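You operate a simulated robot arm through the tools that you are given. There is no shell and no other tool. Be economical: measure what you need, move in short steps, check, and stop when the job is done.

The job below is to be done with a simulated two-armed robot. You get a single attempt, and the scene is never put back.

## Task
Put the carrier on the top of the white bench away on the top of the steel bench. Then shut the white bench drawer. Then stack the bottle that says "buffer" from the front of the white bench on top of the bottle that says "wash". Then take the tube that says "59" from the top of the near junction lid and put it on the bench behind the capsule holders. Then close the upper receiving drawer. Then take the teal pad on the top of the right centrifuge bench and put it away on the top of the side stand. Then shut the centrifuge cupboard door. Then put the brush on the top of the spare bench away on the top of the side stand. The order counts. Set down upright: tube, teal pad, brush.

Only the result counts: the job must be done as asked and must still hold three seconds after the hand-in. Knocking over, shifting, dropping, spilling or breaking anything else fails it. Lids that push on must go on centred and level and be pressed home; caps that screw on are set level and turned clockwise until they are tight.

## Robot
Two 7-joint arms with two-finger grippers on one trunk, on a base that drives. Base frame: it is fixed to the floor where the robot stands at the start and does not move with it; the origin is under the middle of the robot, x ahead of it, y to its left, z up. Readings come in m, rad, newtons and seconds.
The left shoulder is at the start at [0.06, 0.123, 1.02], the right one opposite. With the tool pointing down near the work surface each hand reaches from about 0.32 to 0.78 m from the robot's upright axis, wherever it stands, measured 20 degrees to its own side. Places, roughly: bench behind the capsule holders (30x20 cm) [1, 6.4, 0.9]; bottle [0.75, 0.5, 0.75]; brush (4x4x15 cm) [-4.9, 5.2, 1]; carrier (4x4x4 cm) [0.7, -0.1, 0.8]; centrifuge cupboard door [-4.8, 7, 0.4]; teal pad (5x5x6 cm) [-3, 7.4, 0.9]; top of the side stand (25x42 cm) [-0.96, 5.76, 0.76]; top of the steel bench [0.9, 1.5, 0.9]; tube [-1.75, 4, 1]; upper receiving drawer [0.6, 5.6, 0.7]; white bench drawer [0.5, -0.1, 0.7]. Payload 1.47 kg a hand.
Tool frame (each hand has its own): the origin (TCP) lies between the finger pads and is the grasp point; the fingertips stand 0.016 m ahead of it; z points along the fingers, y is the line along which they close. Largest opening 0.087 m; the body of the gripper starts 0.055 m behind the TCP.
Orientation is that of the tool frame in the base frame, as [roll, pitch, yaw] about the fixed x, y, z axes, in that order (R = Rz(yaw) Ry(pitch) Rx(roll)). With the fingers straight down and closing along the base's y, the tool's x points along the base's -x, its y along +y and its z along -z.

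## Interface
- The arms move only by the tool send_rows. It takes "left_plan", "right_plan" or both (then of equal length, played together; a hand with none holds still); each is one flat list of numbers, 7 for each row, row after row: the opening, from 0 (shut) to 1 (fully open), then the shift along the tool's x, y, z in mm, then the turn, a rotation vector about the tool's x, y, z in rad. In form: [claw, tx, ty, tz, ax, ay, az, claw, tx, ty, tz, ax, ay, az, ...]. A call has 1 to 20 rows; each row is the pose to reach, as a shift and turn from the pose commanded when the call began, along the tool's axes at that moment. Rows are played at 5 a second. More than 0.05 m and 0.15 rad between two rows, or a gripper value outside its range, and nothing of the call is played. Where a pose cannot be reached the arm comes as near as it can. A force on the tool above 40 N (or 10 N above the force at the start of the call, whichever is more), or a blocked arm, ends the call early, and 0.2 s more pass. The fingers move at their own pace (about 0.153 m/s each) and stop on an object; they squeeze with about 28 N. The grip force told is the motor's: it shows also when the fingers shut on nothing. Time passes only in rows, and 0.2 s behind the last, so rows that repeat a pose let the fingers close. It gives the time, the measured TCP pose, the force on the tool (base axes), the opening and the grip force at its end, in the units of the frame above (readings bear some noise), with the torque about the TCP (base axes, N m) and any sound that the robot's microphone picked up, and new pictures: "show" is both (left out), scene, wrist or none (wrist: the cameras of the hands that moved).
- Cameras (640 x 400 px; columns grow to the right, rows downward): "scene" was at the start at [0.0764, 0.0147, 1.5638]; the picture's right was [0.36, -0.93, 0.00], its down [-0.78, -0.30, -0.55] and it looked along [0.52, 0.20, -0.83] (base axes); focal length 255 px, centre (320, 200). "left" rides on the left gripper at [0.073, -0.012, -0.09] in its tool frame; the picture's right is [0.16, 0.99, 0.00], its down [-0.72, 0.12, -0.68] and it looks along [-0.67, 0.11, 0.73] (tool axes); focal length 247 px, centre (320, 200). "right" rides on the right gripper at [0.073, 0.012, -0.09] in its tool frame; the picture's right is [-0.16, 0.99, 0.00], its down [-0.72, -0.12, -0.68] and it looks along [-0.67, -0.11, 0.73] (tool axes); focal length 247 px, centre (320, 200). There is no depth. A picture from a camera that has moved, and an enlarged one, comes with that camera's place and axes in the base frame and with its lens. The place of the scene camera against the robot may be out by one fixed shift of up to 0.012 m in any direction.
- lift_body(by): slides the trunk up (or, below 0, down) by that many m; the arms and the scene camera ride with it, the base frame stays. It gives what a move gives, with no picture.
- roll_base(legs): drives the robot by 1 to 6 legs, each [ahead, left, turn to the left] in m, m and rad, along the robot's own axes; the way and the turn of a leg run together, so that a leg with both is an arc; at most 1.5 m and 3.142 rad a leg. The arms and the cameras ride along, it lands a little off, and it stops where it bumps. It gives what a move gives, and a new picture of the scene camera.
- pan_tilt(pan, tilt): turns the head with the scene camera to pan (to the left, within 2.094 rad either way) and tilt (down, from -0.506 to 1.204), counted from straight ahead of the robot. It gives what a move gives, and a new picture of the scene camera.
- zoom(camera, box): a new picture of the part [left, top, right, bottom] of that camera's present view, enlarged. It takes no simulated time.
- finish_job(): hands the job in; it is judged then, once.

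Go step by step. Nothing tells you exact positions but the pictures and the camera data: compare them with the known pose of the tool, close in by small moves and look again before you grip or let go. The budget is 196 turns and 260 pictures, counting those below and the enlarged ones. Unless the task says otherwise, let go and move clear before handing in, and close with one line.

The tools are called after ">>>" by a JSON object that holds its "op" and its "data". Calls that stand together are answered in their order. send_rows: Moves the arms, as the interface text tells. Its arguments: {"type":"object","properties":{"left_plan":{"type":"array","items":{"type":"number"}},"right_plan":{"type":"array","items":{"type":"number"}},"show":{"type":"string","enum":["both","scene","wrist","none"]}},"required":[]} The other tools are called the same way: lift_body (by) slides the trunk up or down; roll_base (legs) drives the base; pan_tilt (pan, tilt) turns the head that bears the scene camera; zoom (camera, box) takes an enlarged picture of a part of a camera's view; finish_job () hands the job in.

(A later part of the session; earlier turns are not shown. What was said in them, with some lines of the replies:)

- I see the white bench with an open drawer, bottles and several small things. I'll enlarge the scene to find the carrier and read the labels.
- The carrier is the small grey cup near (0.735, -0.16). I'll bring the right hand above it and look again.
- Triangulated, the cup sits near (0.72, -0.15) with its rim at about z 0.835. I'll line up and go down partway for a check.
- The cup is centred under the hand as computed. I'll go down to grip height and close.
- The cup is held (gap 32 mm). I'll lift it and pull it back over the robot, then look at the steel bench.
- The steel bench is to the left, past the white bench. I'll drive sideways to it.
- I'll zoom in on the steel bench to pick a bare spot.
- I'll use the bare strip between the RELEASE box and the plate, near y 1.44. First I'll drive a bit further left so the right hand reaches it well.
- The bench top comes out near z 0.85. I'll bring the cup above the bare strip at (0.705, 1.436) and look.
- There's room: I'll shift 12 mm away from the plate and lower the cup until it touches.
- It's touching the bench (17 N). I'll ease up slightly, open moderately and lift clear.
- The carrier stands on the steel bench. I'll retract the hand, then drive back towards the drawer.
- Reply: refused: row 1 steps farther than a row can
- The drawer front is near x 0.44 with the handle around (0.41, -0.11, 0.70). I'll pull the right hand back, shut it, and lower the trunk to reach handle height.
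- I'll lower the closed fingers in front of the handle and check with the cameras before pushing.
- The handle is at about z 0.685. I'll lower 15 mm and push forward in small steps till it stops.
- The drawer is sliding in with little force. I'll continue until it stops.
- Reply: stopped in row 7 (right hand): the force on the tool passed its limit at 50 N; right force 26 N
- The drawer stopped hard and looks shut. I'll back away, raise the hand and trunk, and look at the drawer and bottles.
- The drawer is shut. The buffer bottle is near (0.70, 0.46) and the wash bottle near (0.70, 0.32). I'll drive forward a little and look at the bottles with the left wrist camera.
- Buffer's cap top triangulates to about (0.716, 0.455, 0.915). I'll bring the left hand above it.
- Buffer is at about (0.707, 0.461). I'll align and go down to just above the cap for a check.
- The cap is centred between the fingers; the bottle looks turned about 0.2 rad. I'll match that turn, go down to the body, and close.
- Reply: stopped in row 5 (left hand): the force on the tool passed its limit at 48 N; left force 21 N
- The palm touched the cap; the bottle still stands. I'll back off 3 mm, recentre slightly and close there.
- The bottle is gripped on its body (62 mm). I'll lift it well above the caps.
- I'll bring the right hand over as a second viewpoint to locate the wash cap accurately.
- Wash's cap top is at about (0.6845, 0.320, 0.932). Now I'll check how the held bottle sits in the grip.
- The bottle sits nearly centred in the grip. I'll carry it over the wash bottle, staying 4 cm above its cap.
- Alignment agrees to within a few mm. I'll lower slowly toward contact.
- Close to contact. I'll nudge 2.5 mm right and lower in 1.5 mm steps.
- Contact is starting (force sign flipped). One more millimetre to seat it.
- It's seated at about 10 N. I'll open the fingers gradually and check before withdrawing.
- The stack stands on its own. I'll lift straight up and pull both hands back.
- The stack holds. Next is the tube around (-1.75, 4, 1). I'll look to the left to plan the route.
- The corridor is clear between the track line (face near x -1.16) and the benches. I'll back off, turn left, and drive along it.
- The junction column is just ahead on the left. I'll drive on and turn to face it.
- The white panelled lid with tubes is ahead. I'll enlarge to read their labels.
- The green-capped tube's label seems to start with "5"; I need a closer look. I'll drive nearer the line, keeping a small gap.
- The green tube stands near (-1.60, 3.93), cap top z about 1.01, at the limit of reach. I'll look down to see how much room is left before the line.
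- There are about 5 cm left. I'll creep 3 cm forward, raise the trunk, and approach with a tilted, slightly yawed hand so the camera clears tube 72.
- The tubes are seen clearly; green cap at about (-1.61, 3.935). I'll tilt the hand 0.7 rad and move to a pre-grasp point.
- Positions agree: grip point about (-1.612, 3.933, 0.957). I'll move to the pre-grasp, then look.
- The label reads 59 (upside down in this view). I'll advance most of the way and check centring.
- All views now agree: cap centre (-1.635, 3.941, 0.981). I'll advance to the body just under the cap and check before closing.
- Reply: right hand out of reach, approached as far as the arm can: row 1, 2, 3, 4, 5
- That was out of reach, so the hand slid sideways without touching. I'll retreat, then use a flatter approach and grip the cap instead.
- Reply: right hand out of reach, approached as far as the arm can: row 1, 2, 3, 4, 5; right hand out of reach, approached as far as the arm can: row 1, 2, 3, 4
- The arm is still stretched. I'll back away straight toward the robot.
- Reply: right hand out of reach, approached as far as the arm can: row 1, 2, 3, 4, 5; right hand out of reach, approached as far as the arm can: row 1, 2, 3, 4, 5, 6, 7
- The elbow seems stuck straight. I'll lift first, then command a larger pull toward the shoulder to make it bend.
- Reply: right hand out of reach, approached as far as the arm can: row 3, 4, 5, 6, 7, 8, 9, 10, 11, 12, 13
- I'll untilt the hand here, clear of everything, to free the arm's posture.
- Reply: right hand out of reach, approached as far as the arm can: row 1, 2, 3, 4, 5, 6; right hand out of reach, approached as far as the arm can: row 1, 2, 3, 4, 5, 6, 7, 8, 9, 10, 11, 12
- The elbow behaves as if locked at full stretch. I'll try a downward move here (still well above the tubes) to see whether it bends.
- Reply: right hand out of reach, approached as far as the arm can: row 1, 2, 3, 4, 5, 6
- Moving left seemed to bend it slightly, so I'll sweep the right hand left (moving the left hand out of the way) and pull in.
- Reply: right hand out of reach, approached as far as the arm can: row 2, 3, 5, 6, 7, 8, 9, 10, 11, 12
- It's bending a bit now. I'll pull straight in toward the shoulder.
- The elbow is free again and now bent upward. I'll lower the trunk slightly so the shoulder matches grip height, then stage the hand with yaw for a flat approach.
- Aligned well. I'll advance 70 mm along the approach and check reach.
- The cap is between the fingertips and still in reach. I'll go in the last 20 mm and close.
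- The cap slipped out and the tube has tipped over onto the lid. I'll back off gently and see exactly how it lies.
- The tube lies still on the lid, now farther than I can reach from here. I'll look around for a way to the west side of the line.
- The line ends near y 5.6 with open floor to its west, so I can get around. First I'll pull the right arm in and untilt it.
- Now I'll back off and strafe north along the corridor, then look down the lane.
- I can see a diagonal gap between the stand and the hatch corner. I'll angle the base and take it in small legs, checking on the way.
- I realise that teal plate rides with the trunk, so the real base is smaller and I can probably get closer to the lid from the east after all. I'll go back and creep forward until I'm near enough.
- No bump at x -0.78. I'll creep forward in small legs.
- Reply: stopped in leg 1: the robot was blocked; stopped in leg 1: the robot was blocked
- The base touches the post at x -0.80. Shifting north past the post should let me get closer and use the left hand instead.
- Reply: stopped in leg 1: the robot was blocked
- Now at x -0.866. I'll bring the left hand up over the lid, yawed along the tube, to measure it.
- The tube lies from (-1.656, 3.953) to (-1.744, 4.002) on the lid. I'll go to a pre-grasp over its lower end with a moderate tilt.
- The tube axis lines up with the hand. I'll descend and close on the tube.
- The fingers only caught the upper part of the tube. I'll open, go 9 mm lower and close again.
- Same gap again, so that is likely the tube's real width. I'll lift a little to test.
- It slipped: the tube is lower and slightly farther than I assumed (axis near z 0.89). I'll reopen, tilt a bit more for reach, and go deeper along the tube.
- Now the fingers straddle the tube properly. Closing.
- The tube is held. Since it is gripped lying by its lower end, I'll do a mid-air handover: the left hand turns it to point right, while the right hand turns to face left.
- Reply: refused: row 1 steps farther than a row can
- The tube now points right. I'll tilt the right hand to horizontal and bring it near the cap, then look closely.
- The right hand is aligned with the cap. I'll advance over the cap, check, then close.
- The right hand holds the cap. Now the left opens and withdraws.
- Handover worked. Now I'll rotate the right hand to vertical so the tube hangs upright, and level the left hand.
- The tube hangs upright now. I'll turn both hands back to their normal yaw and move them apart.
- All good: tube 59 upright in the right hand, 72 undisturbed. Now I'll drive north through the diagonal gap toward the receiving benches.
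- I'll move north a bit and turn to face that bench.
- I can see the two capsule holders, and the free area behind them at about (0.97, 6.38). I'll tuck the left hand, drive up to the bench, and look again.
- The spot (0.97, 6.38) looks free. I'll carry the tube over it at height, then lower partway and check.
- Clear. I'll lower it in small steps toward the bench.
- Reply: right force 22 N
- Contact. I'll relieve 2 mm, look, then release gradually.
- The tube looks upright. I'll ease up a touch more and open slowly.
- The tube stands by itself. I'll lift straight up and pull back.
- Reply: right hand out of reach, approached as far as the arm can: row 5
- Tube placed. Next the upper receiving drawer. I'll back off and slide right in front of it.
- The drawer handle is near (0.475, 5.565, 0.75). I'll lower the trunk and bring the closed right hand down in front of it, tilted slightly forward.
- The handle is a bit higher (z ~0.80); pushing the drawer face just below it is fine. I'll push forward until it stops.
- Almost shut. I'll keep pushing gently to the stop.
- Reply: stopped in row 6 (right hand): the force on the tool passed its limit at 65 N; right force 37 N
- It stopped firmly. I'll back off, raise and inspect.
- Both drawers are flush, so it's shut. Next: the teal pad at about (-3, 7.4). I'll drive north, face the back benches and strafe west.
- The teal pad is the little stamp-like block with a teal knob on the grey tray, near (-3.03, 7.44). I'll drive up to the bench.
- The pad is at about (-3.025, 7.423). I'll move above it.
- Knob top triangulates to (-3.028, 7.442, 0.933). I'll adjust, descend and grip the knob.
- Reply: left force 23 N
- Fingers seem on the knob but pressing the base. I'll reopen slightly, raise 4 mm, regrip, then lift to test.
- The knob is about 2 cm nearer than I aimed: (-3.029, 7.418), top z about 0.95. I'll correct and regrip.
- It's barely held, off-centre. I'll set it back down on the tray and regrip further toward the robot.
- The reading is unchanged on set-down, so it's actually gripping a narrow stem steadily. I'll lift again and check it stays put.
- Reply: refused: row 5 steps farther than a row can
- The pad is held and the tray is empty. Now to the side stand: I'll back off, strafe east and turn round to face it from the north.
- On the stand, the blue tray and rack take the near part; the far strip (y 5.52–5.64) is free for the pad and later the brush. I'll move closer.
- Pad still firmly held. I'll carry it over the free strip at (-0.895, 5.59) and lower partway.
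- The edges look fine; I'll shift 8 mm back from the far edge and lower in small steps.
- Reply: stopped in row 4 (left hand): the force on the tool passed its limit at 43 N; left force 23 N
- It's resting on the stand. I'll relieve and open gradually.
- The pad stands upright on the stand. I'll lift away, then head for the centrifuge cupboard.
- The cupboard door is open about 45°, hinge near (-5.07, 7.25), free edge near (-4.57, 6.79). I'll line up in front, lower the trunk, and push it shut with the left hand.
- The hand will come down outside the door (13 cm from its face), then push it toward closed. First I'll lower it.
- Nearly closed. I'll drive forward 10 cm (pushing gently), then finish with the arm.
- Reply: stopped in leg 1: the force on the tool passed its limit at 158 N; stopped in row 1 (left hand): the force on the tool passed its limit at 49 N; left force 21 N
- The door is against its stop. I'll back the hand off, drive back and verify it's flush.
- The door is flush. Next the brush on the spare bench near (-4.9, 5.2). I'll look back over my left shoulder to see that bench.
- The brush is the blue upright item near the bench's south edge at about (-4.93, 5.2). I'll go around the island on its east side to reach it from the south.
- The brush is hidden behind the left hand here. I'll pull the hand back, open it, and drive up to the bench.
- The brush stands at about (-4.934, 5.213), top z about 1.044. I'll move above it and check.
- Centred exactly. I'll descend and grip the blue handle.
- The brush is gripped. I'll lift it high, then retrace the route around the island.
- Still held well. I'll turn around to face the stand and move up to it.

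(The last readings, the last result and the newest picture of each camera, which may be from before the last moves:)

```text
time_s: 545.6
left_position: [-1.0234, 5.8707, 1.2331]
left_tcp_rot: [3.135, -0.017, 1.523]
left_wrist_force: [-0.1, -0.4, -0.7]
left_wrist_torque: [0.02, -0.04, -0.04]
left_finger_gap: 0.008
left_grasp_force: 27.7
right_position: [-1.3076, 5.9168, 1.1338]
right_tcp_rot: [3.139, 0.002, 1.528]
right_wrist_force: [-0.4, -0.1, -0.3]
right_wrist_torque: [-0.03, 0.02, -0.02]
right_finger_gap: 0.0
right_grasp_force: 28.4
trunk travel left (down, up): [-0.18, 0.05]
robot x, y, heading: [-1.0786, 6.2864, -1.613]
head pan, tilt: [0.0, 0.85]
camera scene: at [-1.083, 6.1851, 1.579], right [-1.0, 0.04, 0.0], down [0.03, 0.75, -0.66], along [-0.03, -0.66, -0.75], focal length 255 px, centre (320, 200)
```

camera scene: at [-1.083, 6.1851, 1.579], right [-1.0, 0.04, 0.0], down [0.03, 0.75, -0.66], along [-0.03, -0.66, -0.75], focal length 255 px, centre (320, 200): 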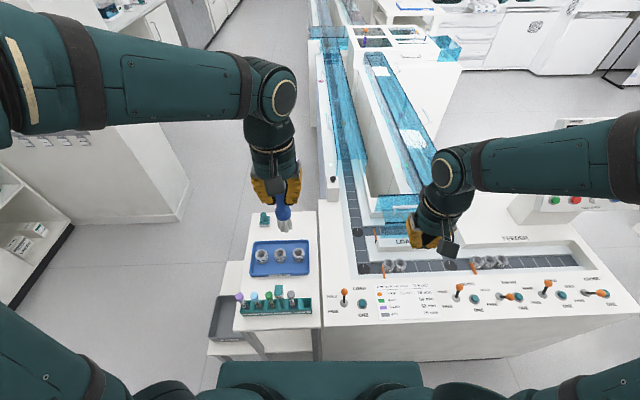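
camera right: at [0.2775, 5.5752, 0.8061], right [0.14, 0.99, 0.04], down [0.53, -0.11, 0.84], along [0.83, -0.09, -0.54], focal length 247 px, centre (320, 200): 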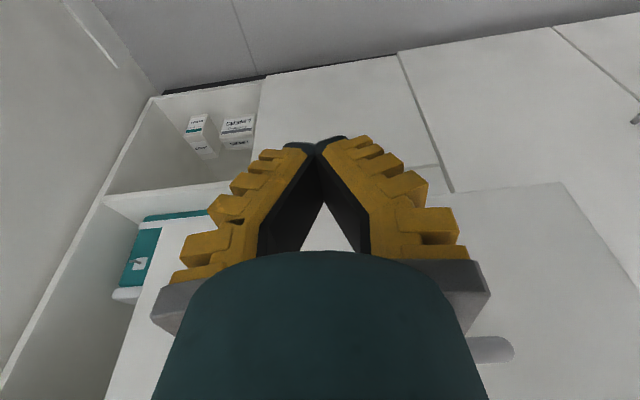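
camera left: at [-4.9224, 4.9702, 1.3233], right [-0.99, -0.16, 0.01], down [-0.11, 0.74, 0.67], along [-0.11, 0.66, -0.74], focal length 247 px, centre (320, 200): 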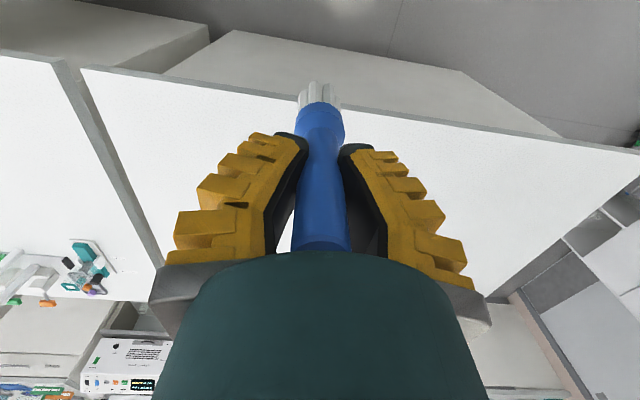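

I'll carry the brush to (-0.99, 5.59), beside the pad, and lower it partway.

>>> {"op": "send_rows", "data": {"left_plan": [0, -40, 7, 0, 0, 0, 0, 0, -85, 14, 0, 0, 0, 0, 0, -130, 21, 0, 0, 0, 0, 0, -175, 29, 0, 0, 0, 0, 0, -220, 37, 0, 0, 0, 0, 0, -260, 44, 10, 0, 0, 0, 0, -279, 46, 45, 0, 0, 0, 0, -279, 46, 90, 0, 0, 0, 0, -279, 46, 135, 0, 0, 0, 0, -279, 46, 180, 0, 0, 0, 0, -279, 46, 225, 0, 0, 0, 0, -279, 46, 270, 0, 0, 0, 0, -279, 46, 315, 0, 0, 0], "show": "both"}}

```text
time_s: 548.4
left_position: [-0.9874, 5.5956, 0.9118]
left_tcp_rot: [3.135, -0.017, 1.525]
left_wrist_force: [0.5, -0.1, -0.5]
left_wrist_torque: [0.02, 0.01, 0.01]
left_finger_gap: 0.008
left_grasp_force: 28.5
right_position: [-1.3056, 5.9167, 1.1328]
right_tcp_rot: [3.139, 0.0, 1.528]
right_wrist_force: [0.3, -0.6, -0.5]
right_wrist_torque: [-0.03, 0.01, 0.02]
right_finger_gap: 0.0
right_grasp_force: 27.9
trunk travel left (down, up): [-0.18, 0.05]
robot x, y, heading: [-1.0784, 6.2875, -1.615]
head pan, tilt: [0.0, 0.85]
camera scene: at [-1.083, 6.1838, 1.5788], right [-1.0, 0.04, 0.0], down [0.03, 0.75, -0.66], along [-0.03, -0.66, -0.75], focal length 255 px, centre (320, 200)
camera left: at [-0.9966, 5.6664, 1.002], right [0.99, 0.11, 0.01], down [0.08, -0.74, 0.67], along [0.08, -0.66, -0.74], focal length 247 px, centre (320, 200)
```

scene: 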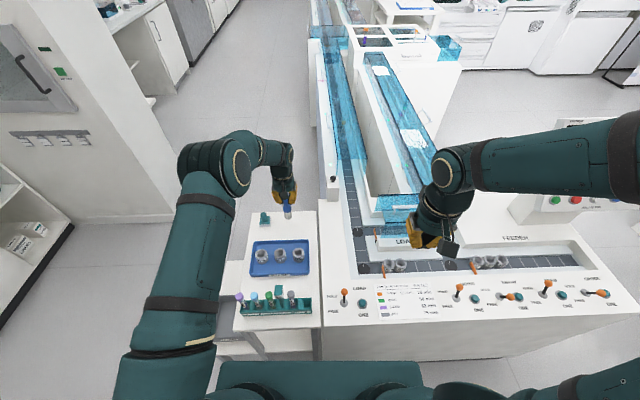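
left: 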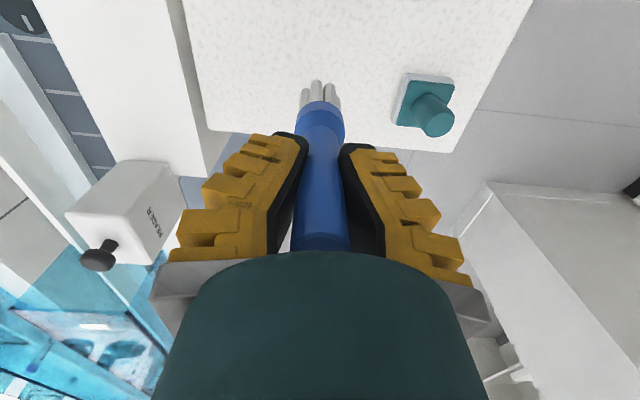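

Good spot, clear of the pad and edges. Lowering in small steps.

>>> {"op": "send_rows", "data": {"left_plan": [0, 0, 0, 20, 0, 0, 0, 0, 0, 0, 35, 0, 0, 0, 0, 0, 0, 39, 0, 0, 0, 0, 0, 0, 42, 0, 0, 0], "show": "none"}}

```text
time_s: 549.4
left_position: [-0.9883, 5.5972, 0.8746]
left_tcp_rot: [3.135, -0.012, 1.523]
left_wrist_force: [1.2, 2.0, 20.8]
left_wrist_torque: [0.04, 0.03, 0.01]
left_finger_gap: 0.0091
left_grasp_force: 27.9
right_position: [-1.3076, 5.9186, 1.1335]
right_tcp_rot: [3.139, 0.002, 1.528]
right_wrist_force: [0.5, 0.8, 0.4]
right_wrist_torque: [-0.01, 0.01, 0.01]
right_finger_gap: 0.0
right_grasp_force: 28.1
trunk travel left (down, up): [-0.18, 0.05]
robot x, y, heading: [-1.0805, 6.2852, -1.609]
head pan, tilt: [0.0, 0.85]
```

Contact at about 21 N. I'll ease up a little and release slowly.

>>> {"op": "send_rows", "data": {"left_plan": [0, 0, 0, -2, 0, 0, 0, 0, 0, 0, -2.5, 0, 0, 0, 0.15, 0, 0, -2.5, 0, 0, 0, 0.22, 0, 0, -2.5, 0, 0, 0, 0.3, 0, 0, -2.5, 0, 0, 0, 0.4, 0, 0, -2.5, 0, 0, 0, 0.5, 0, 0, -2.5, 0, 0, 0], "show": "wrist"}}

```text
time_s: 551.0
left_position: [-0.9869, 5.5958, 0.8741]
left_tcp_rot: [3.135, -0.017, 1.522]
left_wrist_force: [-0.7, -0.9, -1.1]
left_wrist_torque: [0.03, -0.02, 0.02]
left_finger_gap: 0.0493
left_grasp_force: 4.0
right_position: [-1.3081, 5.9181, 1.1319]
right_tcp_rot: [3.141, 0.001, 1.529]
right_wrist_force: [0.9, 0.4, -1.3]
right_wrist_torque: [-0.01, 0.03, 0.0]
right_finger_gap: 0.0001
right_grasp_force: 28.2
trunk travel left (down, up): [-0.18, 0.05]
robot x, y, heading: [-1.079, 6.2819, -1.615]
head pan, tilt: [0.0, 0.85]
camera left: at [-0.9966, 5.6676, 0.9643], right [0.99, 0.11, 0.01], down [0.08, -0.74, 0.67], along [0.08, -0.66, -0.74], focal length 247 px, centre (320, 200)
```

left: 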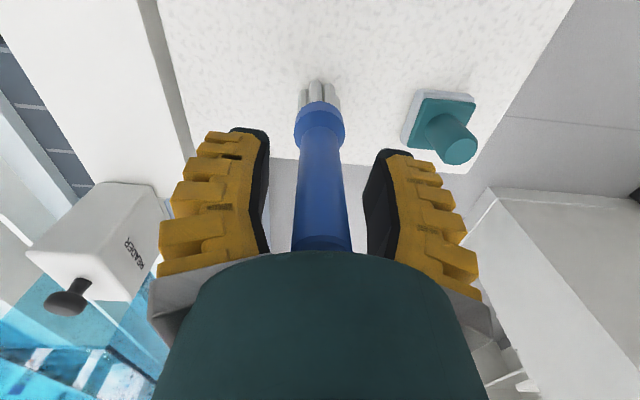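

The brush stands by itself. I'll lift straight up and retract.

>>> {"op": "send_rows", "data": {"left_plan": [0.55, 0, 0, -20, 0, 0, 0, 0.55, 0, 0, -60, 0, 0, 0, 0.55, 0, 0, -105, 0, 0, 0, 0.55, 0, 0, -150, 0, 0, 0, 0.55, 0, 0, -195, 0, 0, 0, 0.55, 0, 0, -240, 0, 0, 0, 0.55, 40, 0, -265, 0, 0, 0, 0.55, 85, 0, -270, 0, 0, 0, 0.55, 130, 0, -270, 0, 0, 0, 0.55, 175, 0, -270, 0, 0, 0, 0.55, 215, 0, -270, 0, 0, 0], "show": "scene"}}

>>> {"op": "zoom", "data": {"camera": "scene", "box": [220, 170, 350, 330]}}

```text
time_s: 553.4
left_position: [-0.9781, 5.8073, 1.1467]
left_tcp_rot: [3.134, -0.019, 1.525]
left_wrist_force: [-0.4, 0.1, 0.5]
left_wrist_torque: [0.0, -0.02, 0.01]
left_finger_gap: 0.0533
left_grasp_force: 4.2
right_position: [-1.3063, 5.9167, 1.1334]
right_tcp_rot: [3.14, 0.003, 1.528]
right_wrist_force: [0.3, 0.2, -0.5]
right_wrist_torque: [0.01, 0.01, 0.01]
right_finger_gap: 0.0002
right_grasp_force: 28.2
trunk travel left (down, up): [-0.18, 0.05]
robot x, y, heading: [-1.0783, 6.2832, -1.613]
head pan, tilt: [0.0, 0.85]
camera scene: at [-1.0827, 6.1858, 1.579], right [-1.0, 0.04, 0.0], down [0.03, 0.75, -0.66], along [-0.03, -0.66, -0.75], focal length 255 px, centre (320, 200)
```

scene: 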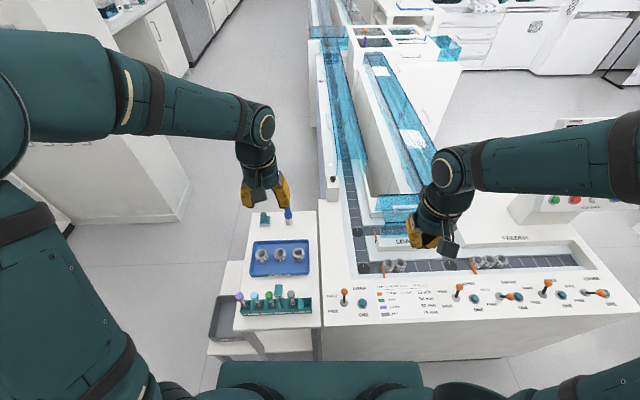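

```text
2.50 times, centred on (285, 250) of scene
camera zoom: at [-1.0827, 6.1858, 1.579], right [-1.0, 0.04, 0.0], down [0.03, 0.75, -0.66], along [-0.03, -0.66, -0.75], focal length 637 px, centre (408, 75)
```

zoom: 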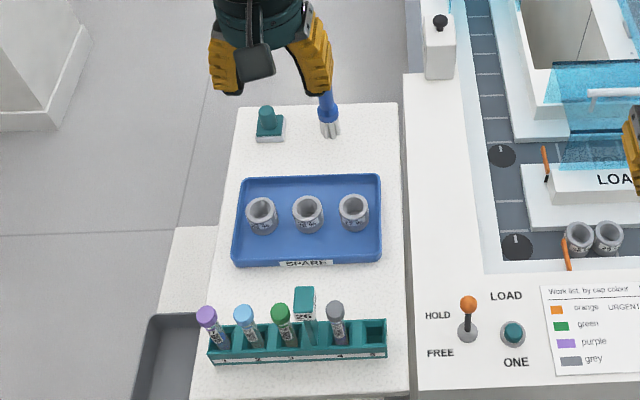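

The brush and teal pad both stand on the side stand, the hands are clear, and every step has been done in order. Handing in.

>>> {"op": "finish_job", "data": {}}

```text
The job is handed in.
```

The job is handed in, with all eight steps done in the order you gave. Tube 59 slipped out of the gripper once and lay on its side on the junction lid. I recovered it and stood it upright behind the capsule holders. The teal pad was also lifted and set back on its tray for a regrip before I moved it.
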